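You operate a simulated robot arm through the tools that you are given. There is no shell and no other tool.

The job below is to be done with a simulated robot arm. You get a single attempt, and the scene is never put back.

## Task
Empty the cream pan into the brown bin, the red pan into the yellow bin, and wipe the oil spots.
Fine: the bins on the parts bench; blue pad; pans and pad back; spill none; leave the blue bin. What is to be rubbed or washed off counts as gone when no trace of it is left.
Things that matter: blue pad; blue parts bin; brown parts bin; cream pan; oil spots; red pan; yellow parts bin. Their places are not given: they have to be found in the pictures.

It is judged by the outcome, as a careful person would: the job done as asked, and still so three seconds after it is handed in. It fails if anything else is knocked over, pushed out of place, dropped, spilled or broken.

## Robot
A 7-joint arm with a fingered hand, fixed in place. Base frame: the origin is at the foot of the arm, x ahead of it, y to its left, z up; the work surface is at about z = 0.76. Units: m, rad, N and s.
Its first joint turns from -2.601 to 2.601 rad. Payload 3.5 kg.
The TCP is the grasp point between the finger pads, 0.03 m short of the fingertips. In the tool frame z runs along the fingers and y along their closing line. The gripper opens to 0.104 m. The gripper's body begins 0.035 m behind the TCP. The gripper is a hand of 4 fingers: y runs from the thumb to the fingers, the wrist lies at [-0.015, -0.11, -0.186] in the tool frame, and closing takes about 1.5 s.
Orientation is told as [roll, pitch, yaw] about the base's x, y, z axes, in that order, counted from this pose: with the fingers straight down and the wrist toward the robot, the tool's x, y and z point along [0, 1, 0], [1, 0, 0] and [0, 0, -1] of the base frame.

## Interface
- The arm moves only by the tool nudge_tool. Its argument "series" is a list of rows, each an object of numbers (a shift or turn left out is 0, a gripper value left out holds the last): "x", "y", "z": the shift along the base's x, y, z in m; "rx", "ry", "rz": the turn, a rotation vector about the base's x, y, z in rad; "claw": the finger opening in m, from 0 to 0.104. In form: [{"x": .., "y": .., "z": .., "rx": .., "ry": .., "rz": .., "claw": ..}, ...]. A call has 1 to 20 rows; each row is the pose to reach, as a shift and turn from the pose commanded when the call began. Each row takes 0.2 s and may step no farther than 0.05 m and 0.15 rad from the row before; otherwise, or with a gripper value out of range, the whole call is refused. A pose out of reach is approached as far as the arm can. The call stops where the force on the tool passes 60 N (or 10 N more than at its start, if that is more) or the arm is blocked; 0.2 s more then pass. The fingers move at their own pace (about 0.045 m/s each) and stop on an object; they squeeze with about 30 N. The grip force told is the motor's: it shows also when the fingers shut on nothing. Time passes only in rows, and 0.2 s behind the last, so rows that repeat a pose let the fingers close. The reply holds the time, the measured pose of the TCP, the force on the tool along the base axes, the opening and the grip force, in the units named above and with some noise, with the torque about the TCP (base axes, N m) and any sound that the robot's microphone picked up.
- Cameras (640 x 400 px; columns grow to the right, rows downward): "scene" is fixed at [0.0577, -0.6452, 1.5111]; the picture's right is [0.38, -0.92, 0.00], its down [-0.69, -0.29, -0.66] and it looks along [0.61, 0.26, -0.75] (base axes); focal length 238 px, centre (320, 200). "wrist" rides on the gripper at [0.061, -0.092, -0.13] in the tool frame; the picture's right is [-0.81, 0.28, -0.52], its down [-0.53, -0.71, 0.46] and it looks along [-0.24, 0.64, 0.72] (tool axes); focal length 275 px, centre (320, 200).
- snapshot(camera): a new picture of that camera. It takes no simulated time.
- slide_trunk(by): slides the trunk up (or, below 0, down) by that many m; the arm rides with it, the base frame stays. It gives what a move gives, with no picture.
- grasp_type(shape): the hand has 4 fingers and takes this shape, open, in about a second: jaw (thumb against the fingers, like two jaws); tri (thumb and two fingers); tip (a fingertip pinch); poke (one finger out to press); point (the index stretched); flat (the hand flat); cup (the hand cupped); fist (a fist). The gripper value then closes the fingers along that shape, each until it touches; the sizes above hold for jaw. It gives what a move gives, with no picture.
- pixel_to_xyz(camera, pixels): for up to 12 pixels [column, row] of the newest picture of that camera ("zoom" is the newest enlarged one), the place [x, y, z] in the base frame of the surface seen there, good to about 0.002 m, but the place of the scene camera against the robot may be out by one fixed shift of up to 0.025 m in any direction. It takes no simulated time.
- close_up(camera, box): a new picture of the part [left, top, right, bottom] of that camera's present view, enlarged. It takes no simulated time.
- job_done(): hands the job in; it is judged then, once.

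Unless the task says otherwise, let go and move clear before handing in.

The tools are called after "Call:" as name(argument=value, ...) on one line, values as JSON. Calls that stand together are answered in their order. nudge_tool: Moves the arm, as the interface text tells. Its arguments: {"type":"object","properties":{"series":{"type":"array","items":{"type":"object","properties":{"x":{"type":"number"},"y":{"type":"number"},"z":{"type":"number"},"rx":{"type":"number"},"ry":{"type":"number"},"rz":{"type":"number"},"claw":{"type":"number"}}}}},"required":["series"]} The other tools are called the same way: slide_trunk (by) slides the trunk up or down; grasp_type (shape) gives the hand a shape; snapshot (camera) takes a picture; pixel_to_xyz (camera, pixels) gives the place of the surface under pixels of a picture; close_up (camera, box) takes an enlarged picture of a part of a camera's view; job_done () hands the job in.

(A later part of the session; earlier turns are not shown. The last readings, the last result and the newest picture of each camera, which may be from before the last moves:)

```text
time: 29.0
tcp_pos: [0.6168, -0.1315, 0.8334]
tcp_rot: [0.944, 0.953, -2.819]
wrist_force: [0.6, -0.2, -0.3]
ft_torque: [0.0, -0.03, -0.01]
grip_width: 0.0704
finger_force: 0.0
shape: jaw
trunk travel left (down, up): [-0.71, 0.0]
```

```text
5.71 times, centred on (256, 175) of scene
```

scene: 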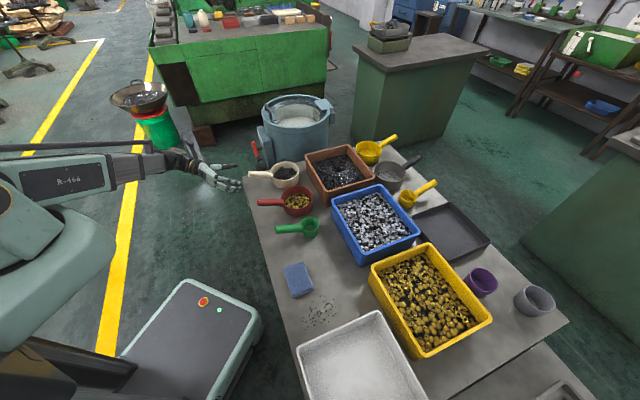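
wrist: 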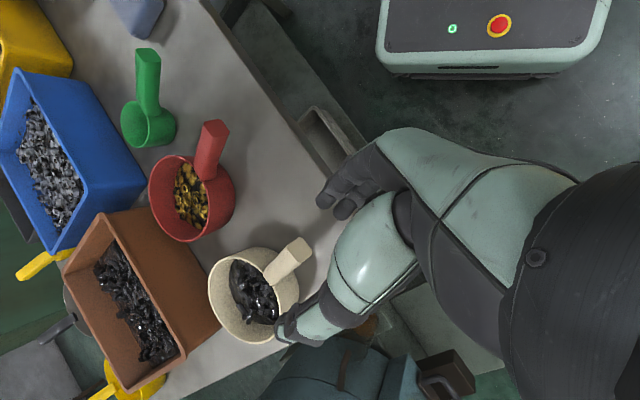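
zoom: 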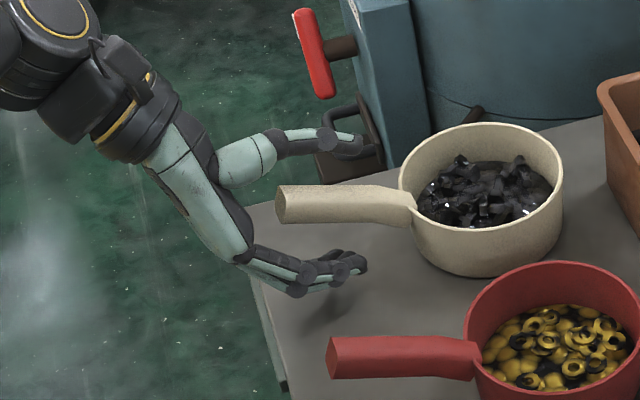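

The handle sits between the thumb above and the fingers below. I'll close.

Call:
nudge_tool(series=[{"claw": 0.03}, {"claw": 0.03}, {"claw": 0.03}, {"claw": 0.03}, {"claw": 0.0}, {"claw": 0.0}, {"claw": 0.0}, {"claw": 0.0}, {"claw": 0.0}])

Call:
close_up(camera="wrist", box=[200, 160, 440, 310])

Call:
close_up(camera="scene", box=[200, 140, 312, 210])

```text
time: 31.0
tcp_pos: [0.6159, -0.1314, 0.8327]
tcp_rot: [0.945, 0.951, -2.818]
wrist_force: [0.0, 0.6, 3.2]
ft_torque: [-0.03, -0.02, 0.0]
grip_width: 0.0164
finger_force: 30.2
shape: jaw
trunk travel left (down, up): [-0.71, 0.0]
```

```text
2.67 times, centred on (320, 235) of wrist
```

zoom: 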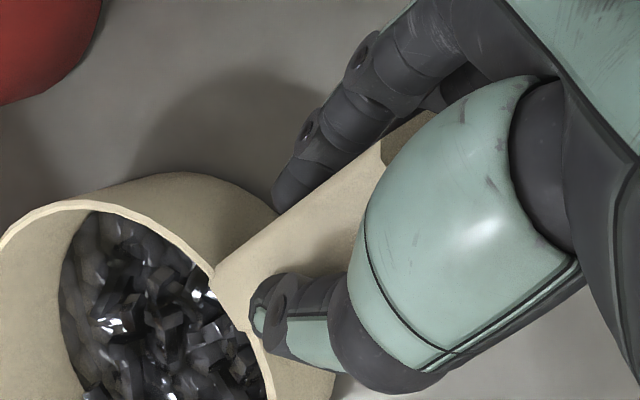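

```text
5.71 times, centred on (256, 175) of scene
```

zoom: 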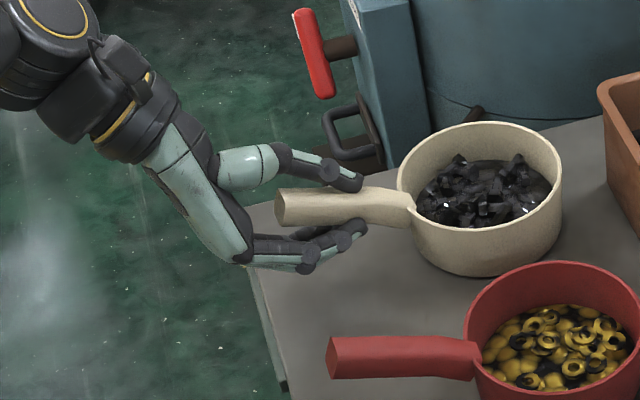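

Gripped cleanly with thumb above and fingers below. Test lift of about 15 mm.

Call:
nudge_tool(series=[{"z": 0.003}, {"z": 0.006}, {"z": 0.009}, {"z": 0.012}, {"z": 0.016}, {"z": 0.016}])

Call:
close_up(camera="wrist", box=[160, 160, 400, 310])

Call:
close_up(camera="scene", box=[200, 140, 312, 210])

```text
time: 32.4
tcp_pos: [0.616, -0.133, 0.8484]
tcp_rot: [0.945, 0.951, -2.818]
wrist_force: [0.4, 0.2, -3.1]
ft_torque: [0.2, 0.26, 0.01]
grip_width: 0.0165
finger_force: 29.8
shape: jaw
trunk travel left (down, up): [-0.71, 0.0]
```

```text
2.67 times, centred on (280, 235) of wrist
```

zoom: 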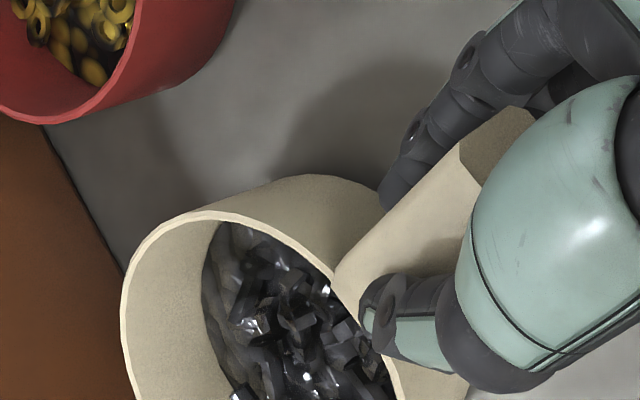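

```text
5.71 times, centred on (256, 175) of scene
```

zoom: 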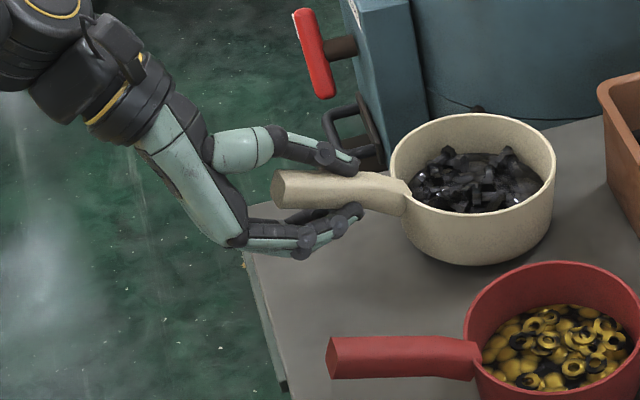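

The whole pan rose this time (−3.1 N, torque 0.33 Nm). I'll verify it is level from rim points.

Call:
pixel_to_xyz(camera="zoom", pixels=[[470, 116], [553, 175], [394, 160], [470, 235], [276, 178], [530, 130]])

```text
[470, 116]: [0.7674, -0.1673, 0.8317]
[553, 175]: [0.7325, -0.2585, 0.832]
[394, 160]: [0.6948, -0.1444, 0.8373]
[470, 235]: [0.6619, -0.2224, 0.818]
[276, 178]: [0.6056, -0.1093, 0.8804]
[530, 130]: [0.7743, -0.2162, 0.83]
```

The load ratio (0.33 Nm / 3.1 N ≈ 0.106 m) suggests full lift with a slight sag of ~3°. I'll lift a bit more and compare.

Call:
nudge_tool(series=[{"z": 0.005}, {"z": 0.01}, {"z": 0.015}, {"z": 0.02}, {"z": 0.02}])

Call:
close_up(camera="scene", box=[200, 140, 312, 210])

```text
time: 33.6
tcp_pos: [0.6161, -0.1325, 0.8683]
tcp_rot: [0.945, 0.951, -2.82]
wrist_force: [-0.1, 0.7, -3.2]
ft_torque: [0.19, 0.22, -0.02]
grip_width: 0.0164
finger_force: 30.4
shape: jaw
trunk travel left (down, up): [-0.71, 0.0]
```

```text
5.71 times, centred on (256, 175) of scene
```

zoom: 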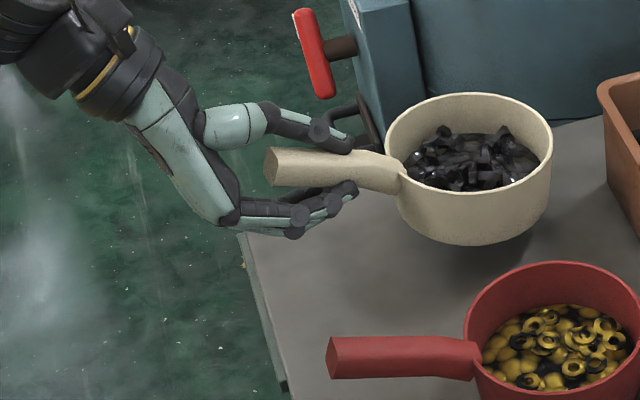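

The pan is fully carried and steady. I'll check how far the drum's lever and black handle are before lifting further.

Call:
pixel_to_xyz(camera="zoom", pixels=[[315, 60], [358, 112], [375, 100], [300, 20], [345, 48], [395, 60]])

```text
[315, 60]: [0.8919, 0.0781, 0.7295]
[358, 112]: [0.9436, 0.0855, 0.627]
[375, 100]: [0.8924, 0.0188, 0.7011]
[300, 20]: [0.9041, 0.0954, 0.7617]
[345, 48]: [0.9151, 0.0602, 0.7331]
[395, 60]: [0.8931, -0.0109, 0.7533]
```

All drum parts are well away (x ≥ 0.89). I'll raise the pan to clear the bins and carry it over the brown bin.

Call:
nudge_tool(series=[{"z": 0.02}, {"z": 0.045}, {"z": 0.07}, {"z": 0.095}, {"z": 0.117}, {"x": 0.009, "y": -0.0206, "z": 0.117}, {"x": 0.0184, "y": -0.0413, "z": 0.117}, {"x": 0.0276, "y": -0.062, "z": 0.117}, {"x": 0.0368, "y": -0.0826, "z": 0.117}, {"x": 0.046, "y": -0.1033, "z": 0.117}, {"x": 0.0552, "y": -0.1239, "z": 0.117}, {"x": 0.0644, "y": -0.1446, "z": 0.117}, {"x": 0.0736, "y": -0.1652, "z": 0.117}, {"x": 0.0828, "y": -0.1859, "z": 0.117}, {"x": 0.092, "y": -0.2065, "z": 0.117}, {"x": 0.092, "y": -0.2065, "z": 0.117}])

Call:
snapshot(camera="wrist")

Call:
close_up(camera="scene", box=[232, 110, 392, 210])

```text
time: 37.0
tcp_pos: [0.7082, -0.3396, 0.9859]
tcp_rot: [0.943, 0.952, -2.819]
wrist_force: [-0.3, 0.0, -4.2]
ft_torque: [0.21, 0.24, 0.01]
grip_width: 0.0165
finger_force: 30.3
shape: jaw
trunk travel left (down, up): [-0.71, 0.0]
```

```text
taken
```

wrist: 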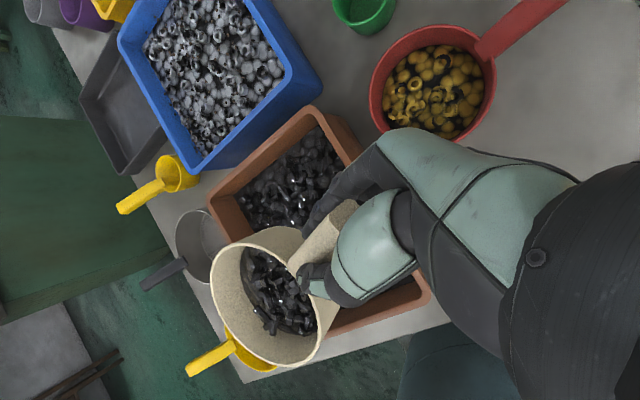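

```text
4.00 times, centred on (312, 160) of scene
```

zoom: 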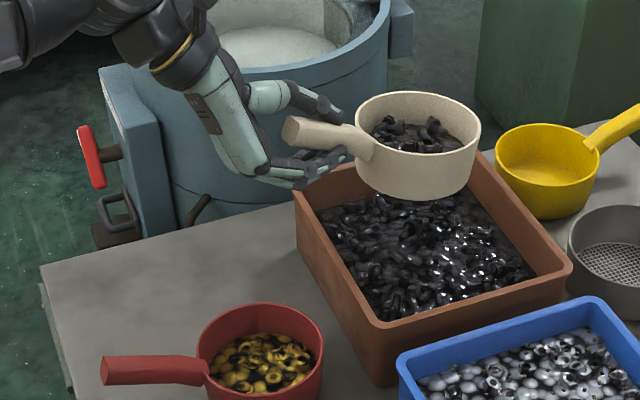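

The pan is over the brown bin. I'll measure the pan's rim and the bin's rim to place the pour point exactly.

Call:
pixel_to_xyz(camera="zoom", pixels=[[418, 94], [479, 135], [357, 115], [430, 153], [297, 190], [478, 155], [568, 265], [378, 325], [285, 128], [335, 132]])

Call:
pixel_to_xyz(camera="wrist", pixels=[[212, 275], [245, 232], [315, 360], [285, 228], [258, 350], [305, 108], [208, 205], [290, 110], [425, 295], [360, 155]])

```text
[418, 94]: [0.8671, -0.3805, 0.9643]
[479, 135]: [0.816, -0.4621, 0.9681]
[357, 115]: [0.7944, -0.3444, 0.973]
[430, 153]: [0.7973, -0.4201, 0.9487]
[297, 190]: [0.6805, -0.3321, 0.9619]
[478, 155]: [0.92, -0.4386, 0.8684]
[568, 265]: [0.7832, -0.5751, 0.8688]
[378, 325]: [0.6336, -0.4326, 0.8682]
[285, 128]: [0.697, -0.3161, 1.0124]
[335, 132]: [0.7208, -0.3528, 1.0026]
```

```text
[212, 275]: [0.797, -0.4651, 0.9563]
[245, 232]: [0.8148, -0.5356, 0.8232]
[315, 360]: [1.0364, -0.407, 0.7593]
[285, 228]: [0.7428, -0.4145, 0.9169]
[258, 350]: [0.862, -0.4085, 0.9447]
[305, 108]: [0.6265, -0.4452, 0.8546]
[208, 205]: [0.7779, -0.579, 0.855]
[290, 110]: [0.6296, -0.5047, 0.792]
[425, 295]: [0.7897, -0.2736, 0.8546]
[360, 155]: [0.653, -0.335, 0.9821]
```

Pan centre is (0.801,-0.403), about 28 mm left of the bin centre, and it will pour to the right, which is what I want. I'll start rolling slowly about the handle axis to ~65°.

Call:
nudge_tool(series=[{"rx": 0.071, "ry": -0.0617, "rz": -0.034}, {"rx": 0.1419, "ry": -0.1234, "rz": -0.068}, {"rx": 0.2129, "ry": -0.1852, "rz": -0.102}, {"rx": 0.2838, "ry": -0.2469, "rz": -0.136}, {"rx": 0.3548, "ry": -0.3086, "rz": -0.17}, {"rx": 0.4258, "ry": -0.3703, "rz": -0.204}, {"rx": 0.4967, "ry": -0.432, "rz": -0.238}, {"rx": 0.5677, "ry": -0.4938, "rz": -0.272}, {"rx": 0.6386, "ry": -0.5555, "rz": -0.306}, {"rx": 0.7096, "ry": -0.6172, "rz": -0.34}, {"rx": 0.7806, "ry": -0.6789, "rz": -0.374}])

Call:
close_up(camera="scene", box=[232, 110, 392, 210])

Call:
snapshot(camera="wrist")

```text
time: 39.4
tcp_pos: [0.7079, -0.3382, 0.9864]
tcp_rot: [-0.985, 0.908, 1.337]
wrist_force: [0.4, -0.2, -2.9]
ft_torque: [0.24, 0.26, 0.03]
grip_width: 0.0163
finger_force: 30.8
shape: jaw
trunk travel left (down, up): [-0.71, 0.0]
```

```text
4.00 times, centred on (312, 160) of scene
```

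zoom: 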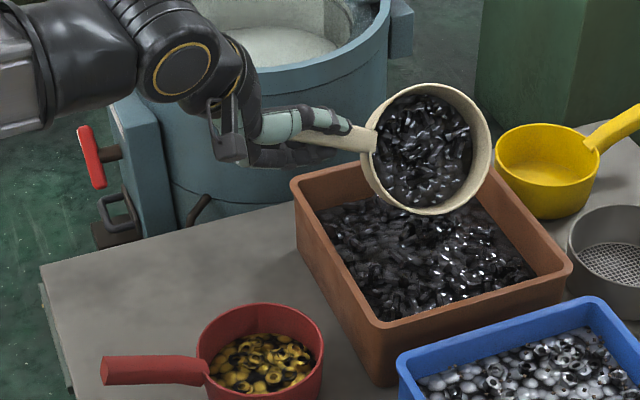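

```text
taken
```

wrist: 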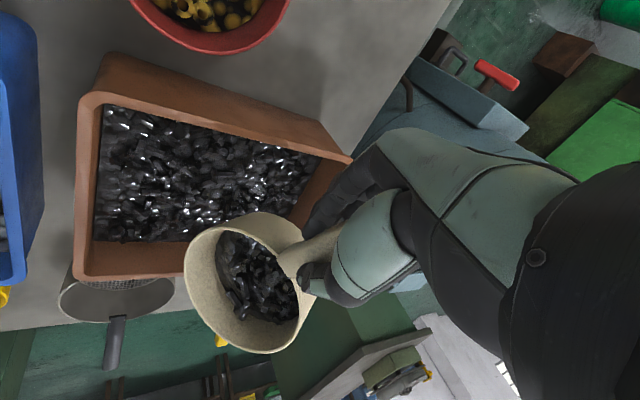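

Rolled ~63° with contents still held in the pan. I'll measure the rim's lowest point to see where parts will fall.

Call:
pixel_to_xyz(camera="zoom", pixels=[[430, 86], [487, 125], [480, 180], [450, 208], [415, 212], [375, 185], [420, 200], [430, 150], [365, 150]])

Call:
pixel_to_xyz(camera="wrist", pixels=[[187, 262], [235, 216], [215, 225], [200, 320], [270, 350], [300, 322], [290, 235]])

```text
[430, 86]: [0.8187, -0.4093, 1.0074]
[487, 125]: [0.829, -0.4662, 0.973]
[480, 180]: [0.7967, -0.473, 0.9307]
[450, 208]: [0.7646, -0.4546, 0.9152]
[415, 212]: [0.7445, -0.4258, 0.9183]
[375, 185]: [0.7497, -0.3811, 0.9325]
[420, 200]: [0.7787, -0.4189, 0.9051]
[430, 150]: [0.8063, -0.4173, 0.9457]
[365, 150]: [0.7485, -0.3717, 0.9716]
```

```text
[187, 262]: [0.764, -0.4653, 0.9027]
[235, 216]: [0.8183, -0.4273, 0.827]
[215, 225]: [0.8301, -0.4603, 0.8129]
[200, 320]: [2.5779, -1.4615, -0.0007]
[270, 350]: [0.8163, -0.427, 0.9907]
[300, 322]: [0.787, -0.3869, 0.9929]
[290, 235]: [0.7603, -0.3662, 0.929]
```

The low rim is at about (0.751,-0.440), well inside the bin. I'll continue rolling to ~100°.

Call:
nudge_tool(series=[{"rx": 0.0497, "ry": -0.0432, "rz": -0.0238}, {"rx": 0.0993, "ry": -0.0864, "rz": -0.0476}, {"rx": 0.149, "ry": -0.1296, "rz": -0.0714}, {"rx": 0.1987, "ry": -0.1728, "rz": -0.0952}, {"rx": 0.2484, "ry": -0.216, "rz": -0.119}, {"rx": 0.298, "ry": -0.2592, "rz": -0.1428}, {"rx": 0.3477, "ry": -0.3024, "rz": -0.1666}, {"rx": 0.3974, "ry": -0.3456, "rz": -0.1904}, {"rx": 0.447, "ry": -0.3888, "rz": -0.2142}, {"rx": 0.447, "ry": -0.3888, "rz": -0.2142}, {"rx": 0.447, "ry": -0.3888, "rz": -0.2142}])

Call:
close_up(camera="scene", box=[232, 110, 392, 210])

Call:
snapshot(camera="wrist")

```text
time: 41.8
tcp_pos: [0.7084, -0.3398, 0.9838]
tcp_rot: [-1.203, 0.34, 0.984]
wrist_force: [0.2, 0.3, -2.7]
ft_torque: [0.13, 0.13, 0.0]
grip_width: 0.0158
finger_force: 29.8
shape: jaw
trunk travel left (down, up): [-0.71, 0.0]
```

```text
4.00 times, centred on (312, 160) of scene
```

zoom: 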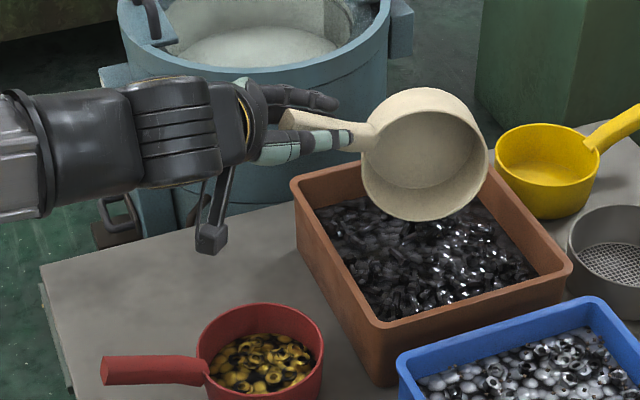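

```text
taken
```

wrist: 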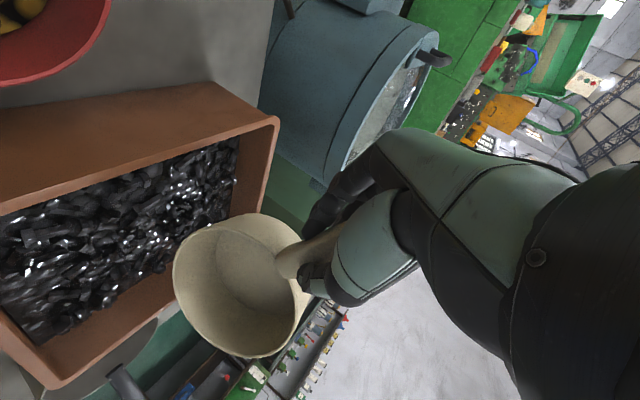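

The pan looks empty (torque dropped to ~0.18 Nm). I'll zoom in to check for leftovers and for spills around the bin.

Call:
close_up(camera="wrist", box=[160, 200, 320, 370])

Call:
close_up(camera="scene", box=[292, 130, 388, 190])

```text
2.35 times, centred on (240, 285) of wrist
```

zoom: 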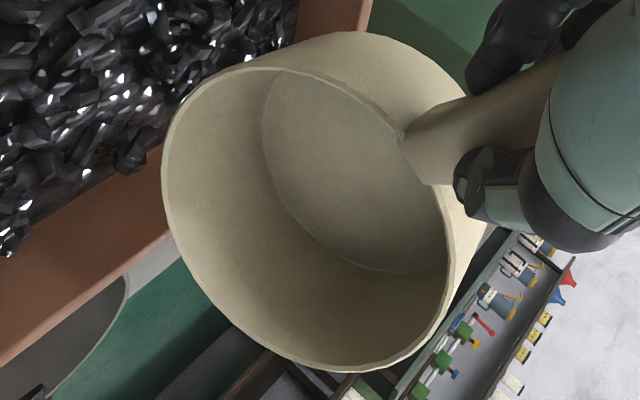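

```text
6.67 times, centred on (340, 160) of scene
```

zoom: 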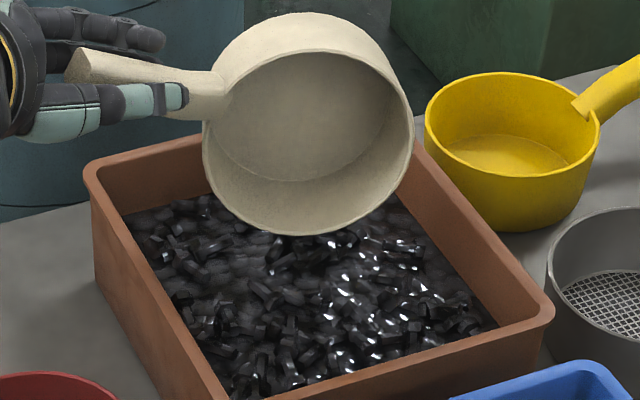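

The cream pan is empty and nothing spilled. I'll roll it back upright over the bin.

Call:
nudge_tool(series=[{"rx": -0.0946, "ry": 0.0823, "rz": 0.0453}, {"rx": -0.1892, "ry": 0.1646, "rz": 0.0907}, {"rx": -0.2838, "ry": 0.2469, "rz": 0.136}, {"rx": -0.3784, "ry": 0.3292, "rz": 0.1813}, {"rx": -0.473, "ry": 0.4115, "rz": 0.2267}, {"rx": -0.5677, "ry": 0.4938, "rz": 0.272}, {"rx": -0.6623, "ry": 0.5761, "rz": 0.3173}, {"rx": -0.7569, "ry": 0.6583, "rz": 0.3627}, {"rx": -0.8515, "ry": 0.7406, "rz": 0.408}, {"rx": -0.9461, "ry": 0.8229, "rz": 0.4533}, {"rx": -1.0407, "ry": 0.9052, "rz": 0.4987}, {"rx": -1.1353, "ry": 0.9875, "rz": 0.544}, {"rx": -1.2276, "ry": 1.0678, "rz": 0.5882}, {"rx": -1.2276, "ry": 1.0678, "rz": 0.5882}])

Call:
close_up(camera="scene", box=[232, 110, 392, 210])

```text
time: 44.8
tcp_pos: [0.7089, -0.3399, 0.9851]
tcp_rot: [0.945, 0.949, -2.817]
wrist_force: [-0.3, 0.6, -1.6]
ft_torque: [0.13, 0.12, -0.02]
grip_width: 0.0163
finger_force: 30.4
shape: jaw
trunk travel left (down, up): [-0.71, 0.0]
```

```text
4.00 times, centred on (312, 160) of scene
```

zoom: 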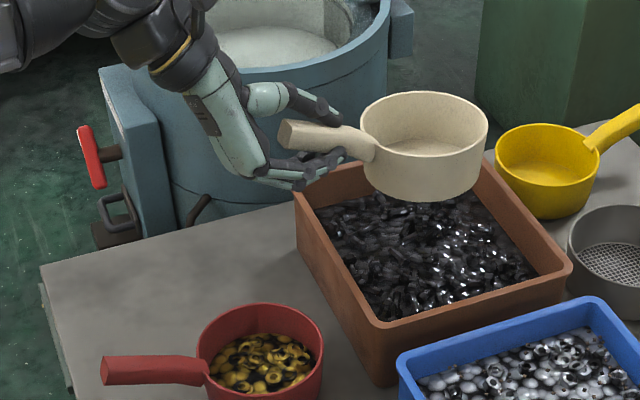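

Upright again. I'll measure the rim to see if the pan tilted in the grip.

Call:
pixel_to_xyz(camera="zoom", pixels=[[425, 93], [487, 135], [363, 112], [440, 152], [281, 133], [470, 108], [410, 202], [460, 190]])

Call:
snapshot(camera="wrist")

```text
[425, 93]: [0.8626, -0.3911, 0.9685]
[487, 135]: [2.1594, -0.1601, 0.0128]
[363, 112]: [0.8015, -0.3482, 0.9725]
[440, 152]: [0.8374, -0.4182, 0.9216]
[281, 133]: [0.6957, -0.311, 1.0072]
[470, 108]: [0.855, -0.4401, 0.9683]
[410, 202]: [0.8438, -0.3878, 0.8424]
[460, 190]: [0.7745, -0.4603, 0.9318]
```

```text
taken
```

wrist: 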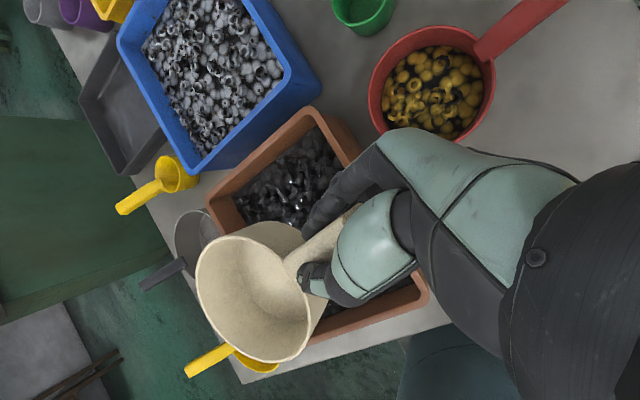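

I need the handle's direction in the world to restore the pan's heading. I'll zoom on the handle and pan.

Call:
close_up(camera="scene", box=[296, 128, 360, 168])

Call:
close_up(camera="wrist", box=[180, 190, 380, 375])

```text
10.00 times, centred on (328, 148) of scene
```

zoom: 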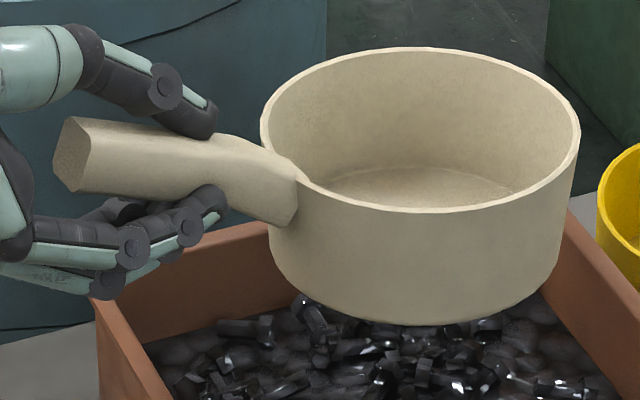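

```text
2.16 times, centred on (280, 282) of wrist
```

zoom: 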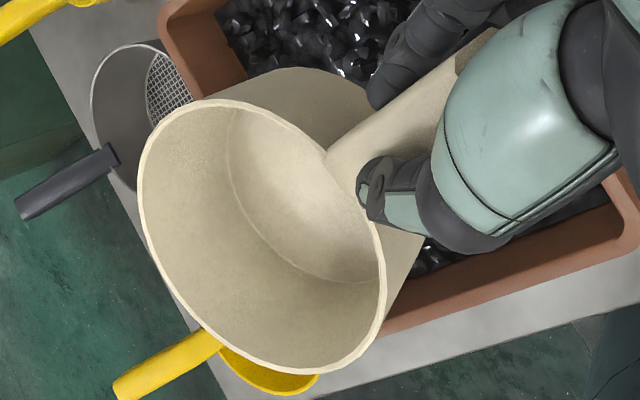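

Call:
pixel_to_xyz(camera="zoom", pixels=[[142, 190], [205, 104], [290, 125], [383, 275], [305, 372], [200, 320], [375, 130], [420, 100], [345, 150], [330, 165], [478, 50], [455, 75]])

Call:
close_up(camera="scene", box=[296, 128, 360, 168])

```text
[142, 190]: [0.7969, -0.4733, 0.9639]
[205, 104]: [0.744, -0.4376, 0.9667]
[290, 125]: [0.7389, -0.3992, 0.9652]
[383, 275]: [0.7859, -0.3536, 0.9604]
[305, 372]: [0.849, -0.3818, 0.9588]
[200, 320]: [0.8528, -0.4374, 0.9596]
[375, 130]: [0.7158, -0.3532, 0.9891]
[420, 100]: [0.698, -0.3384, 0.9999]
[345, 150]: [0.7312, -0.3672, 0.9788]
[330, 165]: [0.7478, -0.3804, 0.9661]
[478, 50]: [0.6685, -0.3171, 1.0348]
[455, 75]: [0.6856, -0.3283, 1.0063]
```

```text
10.00 times, centred on (328, 148) of scene
```

zoom: 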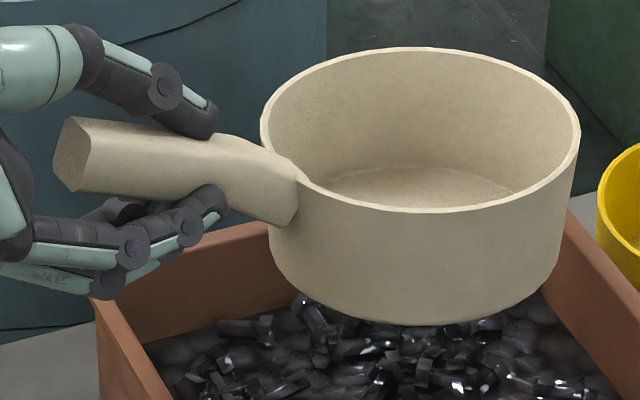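

The rim is about 3.5° nose-down and centred at (0.795,-0.413) by the wrist camera. I'll carry it back while restoring the heading (−4.4°) and levelling it, stopping above its old place.

Call:
nudge_tool(series=[{"x": -0.0083, "y": 0.0209, "rx": -0.0043, "ry": -0.0042, "rz": -0.0077}, {"x": -0.0166, "y": 0.0418, "rx": -0.0086, "ry": -0.0084, "rz": -0.0154}, {"x": -0.0249, "y": 0.0627, "rx": -0.0129, "ry": -0.0126, "rz": -0.0231}, {"x": -0.0332, "y": 0.0836, "rx": -0.0172, "ry": -0.0168, "rz": -0.0308}, {"x": -0.0415, "y": 0.1045, "rx": -0.0215, "ry": -0.021, "rz": -0.0385}, {"x": -0.0498, "y": 0.1254, "rx": -0.0258, "ry": -0.0252, "rz": -0.0462}, {"x": -0.0581, "y": 0.1463, "rx": -0.0301, "ry": -0.0294, "rz": -0.0539}, {"x": -0.0664, "y": 0.1672, "rx": -0.0344, "ry": -0.0336, "rz": -0.0616}, {"x": -0.0747, "y": 0.1881, "rx": -0.0387, "ry": -0.0378, "rz": -0.0693}, {"x": -0.083, "y": 0.209, "rx": -0.043, "ry": -0.042, "rz": -0.077}, {"x": -0.083, "y": 0.209, "z": -0.03, "rx": -0.043, "ry": -0.042, "rz": -0.077}, {"x": -0.083, "y": 0.209, "z": -0.06, "rx": -0.043, "ry": -0.042, "rz": -0.077}, {"x": -0.083, "y": 0.209, "z": -0.09, "rx": -0.043, "ry": -0.042, "rz": -0.077}, {"x": -0.083, "y": 0.209, "z": -0.115, "rx": -0.043, "ry": -0.042, "rz": -0.077}, {"x": -0.083, "y": 0.209, "z": -0.115, "rx": -0.043, "ry": -0.042, "rz": -0.077}])

Call:
close_up(camera="wrist", box=[180, 190, 380, 375])

```text
time: 48.0
tcp_pos: [0.6241, -0.1289, 0.8708]
tcp_rot: [1.038, 0.978, -2.82]
wrist_force: [-0.3, -0.6, -2.3]
ft_torque: [0.17, 0.18, 0.02]
grip_width: 0.0161
finger_force: 29.8
shape: jaw
trunk travel left (down, up): [-0.71, 0.0]
```

```text
2.16 times, centred on (280, 282) of wrist
```

zoom: 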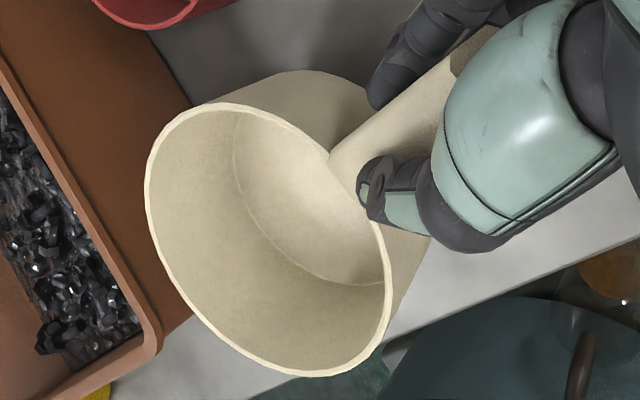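

Call:
pixel_to_xyz(camera="zoom", pixels=[[148, 190], [212, 106], [295, 130], [388, 280], [310, 374], [205, 322], [375, 130], [345, 150], [265, 113], [160, 250]])

Call:
close_up(camera="scene", box=[240, 130, 320, 180])

```text
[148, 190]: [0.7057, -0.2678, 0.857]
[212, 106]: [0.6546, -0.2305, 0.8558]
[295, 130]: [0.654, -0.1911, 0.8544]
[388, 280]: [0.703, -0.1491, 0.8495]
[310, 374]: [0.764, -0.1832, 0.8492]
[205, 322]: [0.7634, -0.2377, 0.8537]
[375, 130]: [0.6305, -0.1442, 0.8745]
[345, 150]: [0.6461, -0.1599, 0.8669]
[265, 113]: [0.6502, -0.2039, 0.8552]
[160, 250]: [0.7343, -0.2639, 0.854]
```

```text
8.00 times, centred on (280, 155) of scene
```

zoom: 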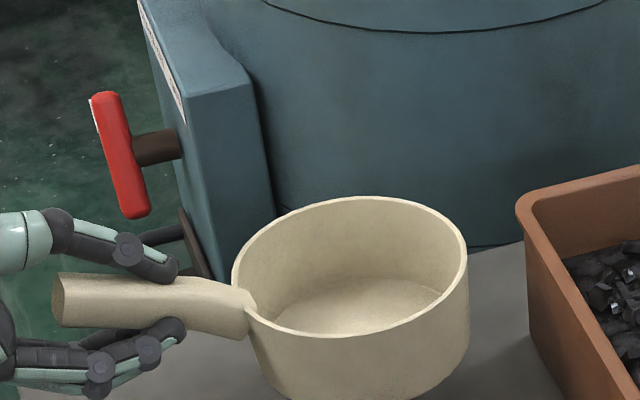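

Pan centre is (0.7075,-0.210), within 3 mm of its old place, heading right; it leans ~3° to the left. I'll correct the lean and lower close to the bench.

Call:
nudge_tool(series=[{"x": -0.001, "y": -0.001, "z": -0.01, "rx": 0.0185, "ry": -0.0188, "rz": -0.0078}, {"x": -0.002, "y": -0.001, "z": -0.02, "rx": 0.037, "ry": -0.0376, "rz": -0.0157}, {"x": -0.002, "y": -0.001, "z": -0.028, "rx": 0.037, "ry": -0.0376, "rz": -0.0157}, {"x": -0.002, "y": -0.001, "z": -0.033, "rx": 0.037, "ry": -0.0376, "rz": -0.0157}, {"x": -0.002, "y": -0.001, "z": -0.033, "rx": 0.037, "ry": -0.0376, "rz": -0.0157}])

Call:
close_up(camera="wrist", box=[180, 190, 380, 375])

Call:
close_up(camera="scene", box=[240, 140, 320, 190])

```text
time: 49.2
tcp_pos: [0.6217, -0.1304, 0.8377]
tcp_rot: [0.993, 1.025, -2.872]
wrist_force: [0.4, -0.2, -2.7]
ft_torque: [0.14, 0.18, 0.0]
grip_width: 0.0163
finger_force: 29.9
shape: jaw
trunk travel left (down, up): [-0.71, 0.0]
```

```text
2.16 times, centred on (280, 282) of wrist
```

zoom: 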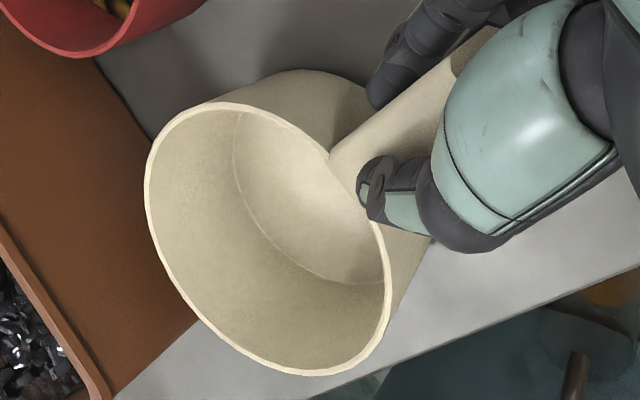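

```text
8.00 times, centred on (280, 165) of scene
```

zoom: 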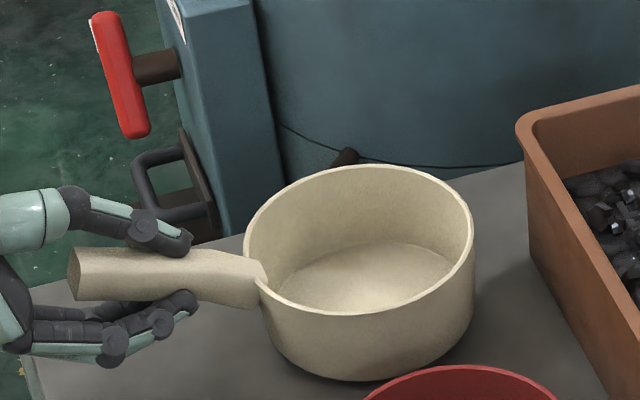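

Just above the bench now. I'll lower the last millimetres slowly and watch the vertical force.

Call:
nudge_tool(series=[{"z": -0.0015}, {"z": -0.003}, {"z": -0.0045}, {"z": -0.0055}, {"z": -0.0055}])

Call:
close_up(camera="wrist", box=[180, 190, 380, 375])

```text
time: 50.4
tcp_pos: [0.6235, -0.1316, 0.8333]
tcp_rot: [0.994, 1.025, -2.871]
wrist_force: [-0.7, -0.1, 0.6]
ft_torque: [0.07, 0.05, 0.01]
grip_width: 0.0159
finger_force: 29.9
shape: jaw
trunk travel left (down, up): [-0.71, 0.0]
```

```text
2.16 times, centred on (280, 282) of wrist
```

zoom: 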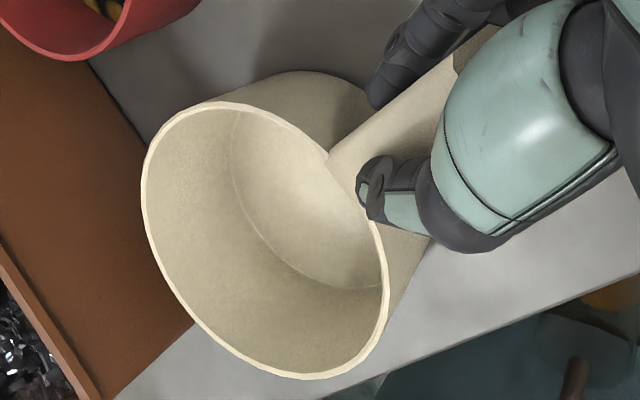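

Call:
pixel_to_xyz(camera="zoom", pixels=[[143, 190], [208, 106], [292, 130], [385, 280], [308, 376], [203, 325], [375, 130], [345, 150], [420, 95]])

```text
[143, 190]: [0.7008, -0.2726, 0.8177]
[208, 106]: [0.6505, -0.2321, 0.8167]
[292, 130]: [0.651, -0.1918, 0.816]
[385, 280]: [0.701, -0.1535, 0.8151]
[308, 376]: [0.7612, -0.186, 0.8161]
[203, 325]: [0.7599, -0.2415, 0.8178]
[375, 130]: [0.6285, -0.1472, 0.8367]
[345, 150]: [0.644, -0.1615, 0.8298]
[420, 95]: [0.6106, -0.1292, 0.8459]
```

The rim is level (0.815–0.818) and centred at (0.704,-0.213); it's on the bench. I'll press one more millimetre, release and back off along the handle.

Call:
nudge_tool(series=[{"z": -0.001, "claw": 0.025}, {"z": -0.001, "claw": 0.07}, {"z": -0.001, "claw": 0.07}, {"z": -0.001, "claw": 0.07}, {"z": -0.001, "claw": 0.07}, {"x": -0.02, "y": 0.0203, "z": 0.007, "claw": 0.07}, {"x": -0.04, "y": 0.0406, "z": 0.014, "claw": 0.07}, {"x": -0.06, "y": 0.061, "z": 0.022, "claw": 0.07}, {"x": -0.075, "y": 0.076, "z": 0.03, "claw": 0.07}, {"x": -0.075, "y": 0.076, "z": 0.075, "claw": 0.07}, {"x": -0.075, "y": 0.076, "z": 0.12, "claw": 0.07}, {"x": -0.075, "y": 0.076, "z": 0.165, "claw": 0.07}])

Call:
snapshot(camera="wrist")

Call:
close_up(camera="scene", box=[240, 130, 400, 230])

```text
time: 53.0
tcp_pos: [0.5478, -0.0552, 0.9986]
tcp_rot: [0.994, 1.025, -2.871]
wrist_force: [-0.6, 0.3, -0.2]
ft_torque: [-0.02, -0.01, 0.01]
grip_width: 0.0697
finger_force: 0.0
shape: jaw
trunk travel left (down, up): [-0.71, 0.0]
```

```text
taken
```

wrist: 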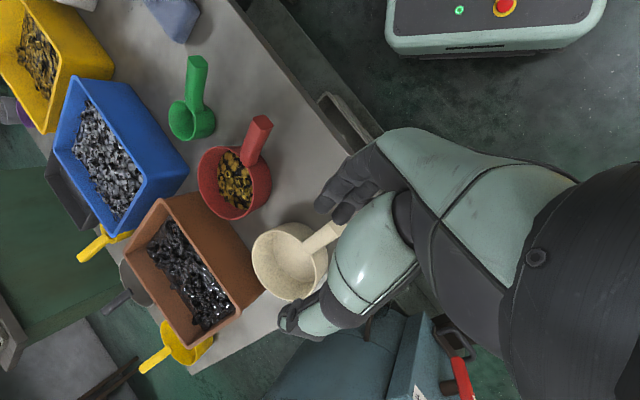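

```text
4.00 times, centred on (320, 180) of scene
```

zoom: 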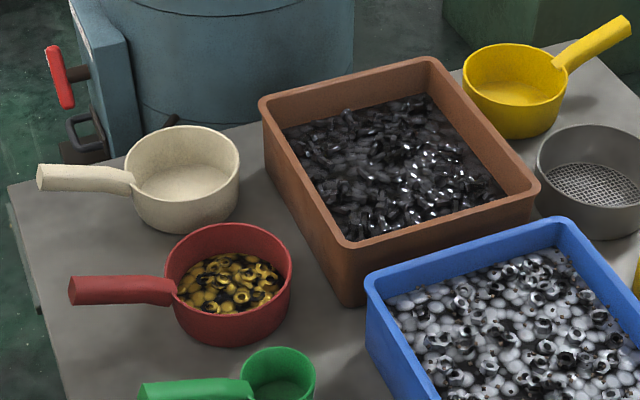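

The cream pan is back within a few millimetres of where it was, empty, and the bench is clean. Next I'll measure the red pan and its handle with the wrist camera.

Call:
close_up(camera="wrist", box=[180, 100, 300, 230])

```text
3.08 times, centred on (240, 165) of wrist
```

zoom: 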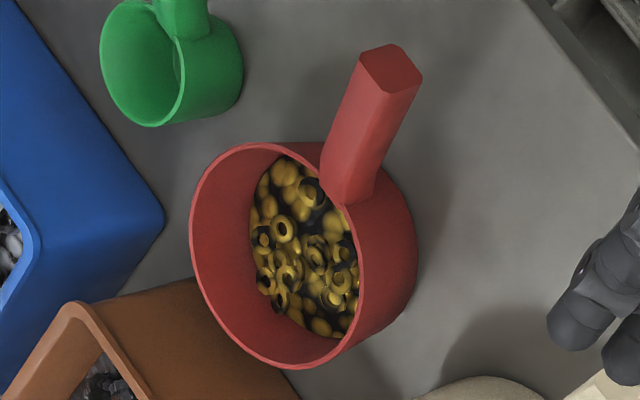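

Call:
pixel_to_xyz(camera="zoom", pixels=[[365, 55], [412, 62], [416, 85], [362, 62], [390, 72], [345, 120], [375, 130], [350, 170], [395, 130], [330, 180], [362, 85], [400, 46]])

Call:
pixel_to_xyz(camera="zoom", pixels=[[191, 225], [230, 152], [285, 145], [360, 285], [345, 345], [270, 360], [215, 310], [205, 185], [310, 240], [110, 40], [165, 225], [350, 310]])

```text
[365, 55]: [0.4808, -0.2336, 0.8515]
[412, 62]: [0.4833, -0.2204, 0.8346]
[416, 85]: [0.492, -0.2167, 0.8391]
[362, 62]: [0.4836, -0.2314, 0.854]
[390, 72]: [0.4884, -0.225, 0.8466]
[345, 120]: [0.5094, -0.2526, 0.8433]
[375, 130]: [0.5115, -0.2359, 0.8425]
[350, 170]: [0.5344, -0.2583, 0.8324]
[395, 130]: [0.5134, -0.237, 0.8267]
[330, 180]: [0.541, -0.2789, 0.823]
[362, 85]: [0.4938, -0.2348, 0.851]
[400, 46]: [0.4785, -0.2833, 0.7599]
```

```text
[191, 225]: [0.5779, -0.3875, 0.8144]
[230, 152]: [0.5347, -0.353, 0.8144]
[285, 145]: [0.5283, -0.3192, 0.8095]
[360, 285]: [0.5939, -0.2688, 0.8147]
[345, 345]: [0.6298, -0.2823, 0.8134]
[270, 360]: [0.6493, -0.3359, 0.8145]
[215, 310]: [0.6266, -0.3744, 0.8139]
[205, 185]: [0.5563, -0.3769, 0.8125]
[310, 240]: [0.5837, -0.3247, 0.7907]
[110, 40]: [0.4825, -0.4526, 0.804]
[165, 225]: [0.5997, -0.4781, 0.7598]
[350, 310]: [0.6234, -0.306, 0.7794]
```

Red pan: centre (0.589,-0.328), rim 0.814, handle end (0.487,-0.2255,0.8445), heading −45°. I'll move toward a pre-grasp behind its handle, kept high first to check reach.

Call:
nudge_tool(series=[{"x": -0.02, "y": -0.026, "z": -0.01, "rx": 0.0086, "ry": 0.0084}, {"x": -0.04, "y": -0.052, "z": -0.02, "rx": 0.0172, "ry": 0.0168}, {"x": -0.06, "y": -0.078, "z": -0.03, "rx": 0.0258, "ry": 0.0252}, {"x": -0.08, "y": -0.104, "z": -0.04, "rx": 0.0344, "ry": 0.0336}, {"x": -0.1, "y": -0.129, "z": -0.05, "rx": 0.043, "ry": 0.042}, {"x": -0.1, "y": -0.129, "z": -0.05, "rx": 0.043, "ry": 0.042}])

Call:
snapshot(camera="wrist")

Call:
snapshot(camera="scene")

```text
time: 54.4
tcp_pos: [0.4866, -0.1911, 0.9355]
tcp_rot: [0.897, 0.991, -2.954]
wrist_force: [-0.8, 0.0, 0.0]
ft_torque: [-0.02, 0.0, -0.03]
grip_width: 0.0695
finger_force: 0.0
shape: jaw
out of reach, approached as far as the arm can: row 3, 4, 5, 6
trunk travel left (down, up): [-0.71, 0.0]
```

```text
taken
```

wrist: 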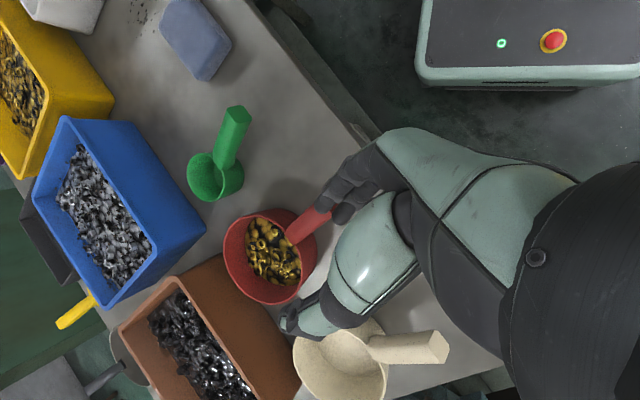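

```text
taken
```

scene: 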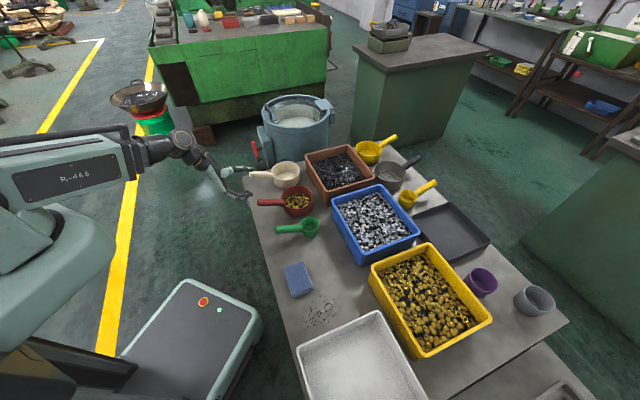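

Aligned yaw is slightly out of reach there (wrist too close to the robot). I'll turn the hand 18° clockwise, which moves the wrist outward, and go behind the red handle.

Call:
nudge_tool(series=[{"z": 0.0, "rz": -0.105}, {"x": -0.01, "y": -0.002, "z": 0.0, "rz": -0.21}, {"x": -0.02, "y": -0.004, "z": -0.005, "rz": -0.314}, {"x": -0.03, "y": -0.005, "z": -0.02, "rz": -0.314}, {"x": -0.03, "y": -0.005, "z": -0.03, "rz": -0.314}, {"x": -0.03, "y": -0.005, "z": -0.03, "rz": -0.314}])

Call:
snapshot(camera="wrist")

Call:
close_up(camera="scene", box=[200, 150, 328, 230])

```text
time: 55.8
tcp_pos: [0.4546, -0.193, 0.9037]
tcp_rot: [0.898, 0.993, 3.014]
wrist_force: [0.8, 0.0, -0.3]
ft_torque: [0.0, 0.0, 0.01]
grip_width: 0.0697
finger_force: 0.0
shape: jaw
trunk travel left (down, up): [-0.71, 0.0]
```

```text
taken
```

wrist: 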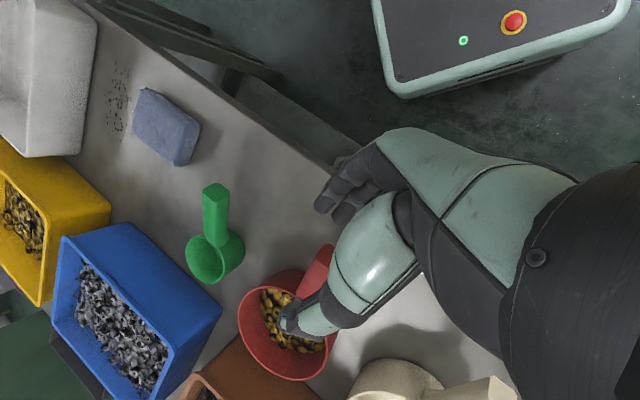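

```text
5.00 times, centred on (264, 190) of scene
```

zoom: 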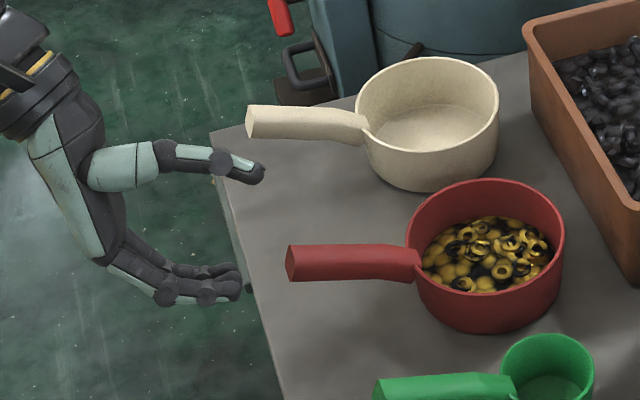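

In position above the pre-grasp. I'll descend to handle height and re-measure the handle end from there.

Call:
nudge_tool(series=[{"x": 0.001, "y": -0.0015, "z": -0.02}, {"x": 0.002, "y": -0.003, "z": -0.044}, {"x": 0.002, "y": -0.003, "z": -0.044}])

Call:
close_up(camera="wrist", box=[220, 180, 380, 340])

Call:
close_up(camera="scene", box=[200, 150, 328, 230])

```text
time: 56.6
tcp_pos: [0.4575, -0.1951, 0.8606]
tcp_rot: [0.897, 0.994, 3.016]
wrist_force: [0.5, 0.4, -0.1]
ft_torque: [-0.02, 0.02, 0.02]
grip_width: 0.0695
finger_force: 0.1
shape: jaw
trunk travel left (down, up): [-0.71, 0.0]
```

```text
2.50 times, centred on (300, 260) of wrist
```

zoom: 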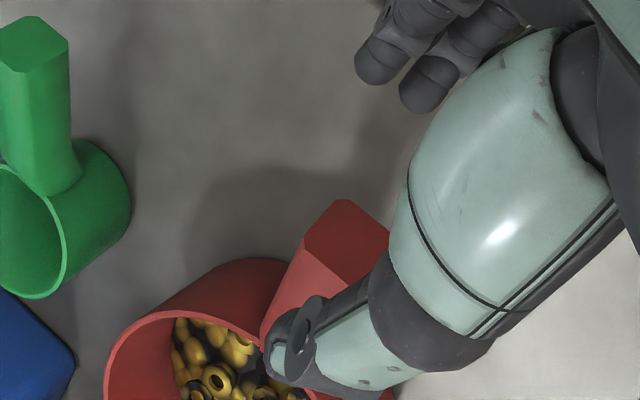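

```text
5.00 times, centred on (264, 190) of scene
```

zoom: 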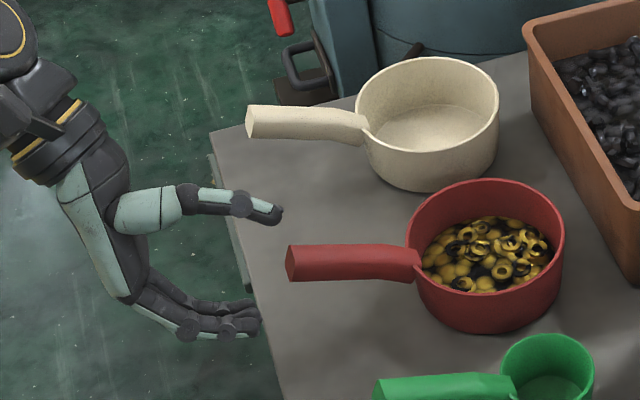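

The handle end seems offset from where I expected in this view; I'll measure it.

Call:
close_up(camera="wrist", box=[300, 250, 380, 300])

Call:
pixel_to_xyz(camera="zoom", pixels=[[350, 75], [460, 40], [560, 60], [400, 150], [480, 130], [300, 200], [560, 130], [420, 60]])

```text
8.00 times, centred on (340, 275) of wrist
```

zoom: 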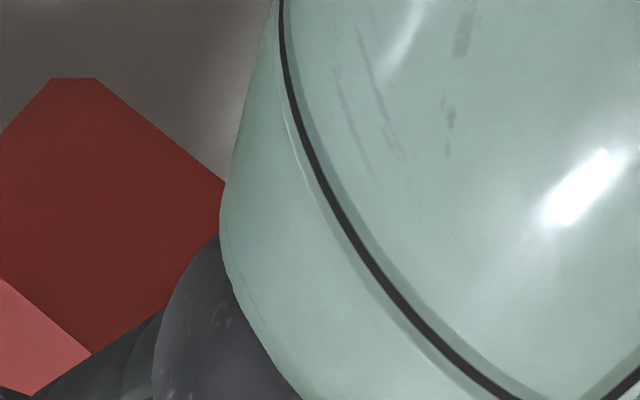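

```text
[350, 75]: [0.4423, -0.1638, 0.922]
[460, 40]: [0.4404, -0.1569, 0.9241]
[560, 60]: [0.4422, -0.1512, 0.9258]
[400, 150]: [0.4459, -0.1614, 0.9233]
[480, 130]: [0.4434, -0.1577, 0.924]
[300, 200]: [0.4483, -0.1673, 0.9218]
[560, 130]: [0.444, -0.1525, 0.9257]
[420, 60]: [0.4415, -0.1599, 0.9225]
```

The zoom box had been widened, so the end face is really at (310,276) as predicted. I'll measure the face itself in this zoom.

Call:
pixel_to_xyz(camera="zoom", pixels=[[75, 85], [5, 135], [110, 215], [90, 345], [10, 280], [215, 185], [60, 200], [150, 300]])

```text
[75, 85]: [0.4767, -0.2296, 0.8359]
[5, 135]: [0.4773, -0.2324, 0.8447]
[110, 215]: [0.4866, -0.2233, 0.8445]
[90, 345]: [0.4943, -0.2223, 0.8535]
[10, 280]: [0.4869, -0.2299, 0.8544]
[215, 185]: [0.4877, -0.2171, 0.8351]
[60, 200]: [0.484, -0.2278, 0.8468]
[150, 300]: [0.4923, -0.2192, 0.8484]
```

Handle end confirmed at (0.4855,-0.225,0.8445). I'll advance along the handle.

Call:
nudge_tool(series=[{"x": 0.012, "y": -0.0124, "z": -0.0065}, {"x": 0.0243, "y": -0.0248, "z": -0.0129}, {"x": 0.0364, "y": -0.0371, "z": -0.0194}, {"x": 0.0485, "y": -0.0495, "z": -0.0258}, {"x": 0.0485, "y": -0.0495, "z": -0.0258}])

Call:
close_up(camera="wrist", box=[200, 160, 440, 310])

Call:
close_up(camera="scene", box=[216, 160, 328, 230])

```text
time: 57.8
tcp_pos: [0.5068, -0.2453, 0.8342]
tcp_rot: [0.897, 0.993, 3.016]
wrist_force: [-0.3, 0.3, -0.3]
ft_torque: [-0.01, -0.02, -0.01]
grip_width: 0.0696
finger_force: 0.1
shape: jaw
trunk travel left (down, up): [-0.71, 0.0]
```

```text
2.67 times, centred on (320, 235) of wrist
```

zoom: 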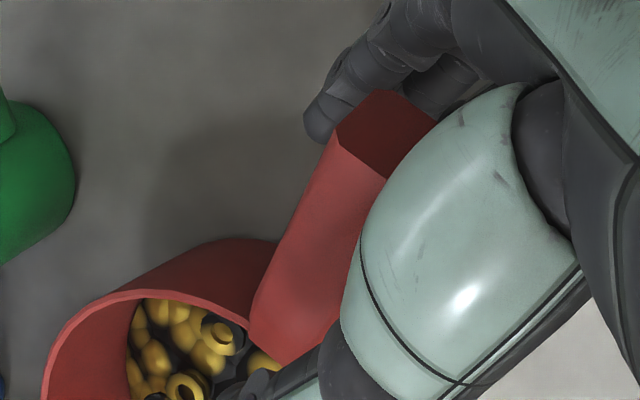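

```text
5.71 times, centred on (272, 195) of scene
```

zoom: 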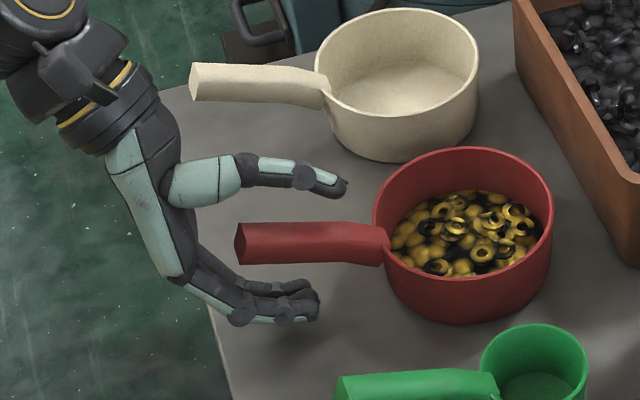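

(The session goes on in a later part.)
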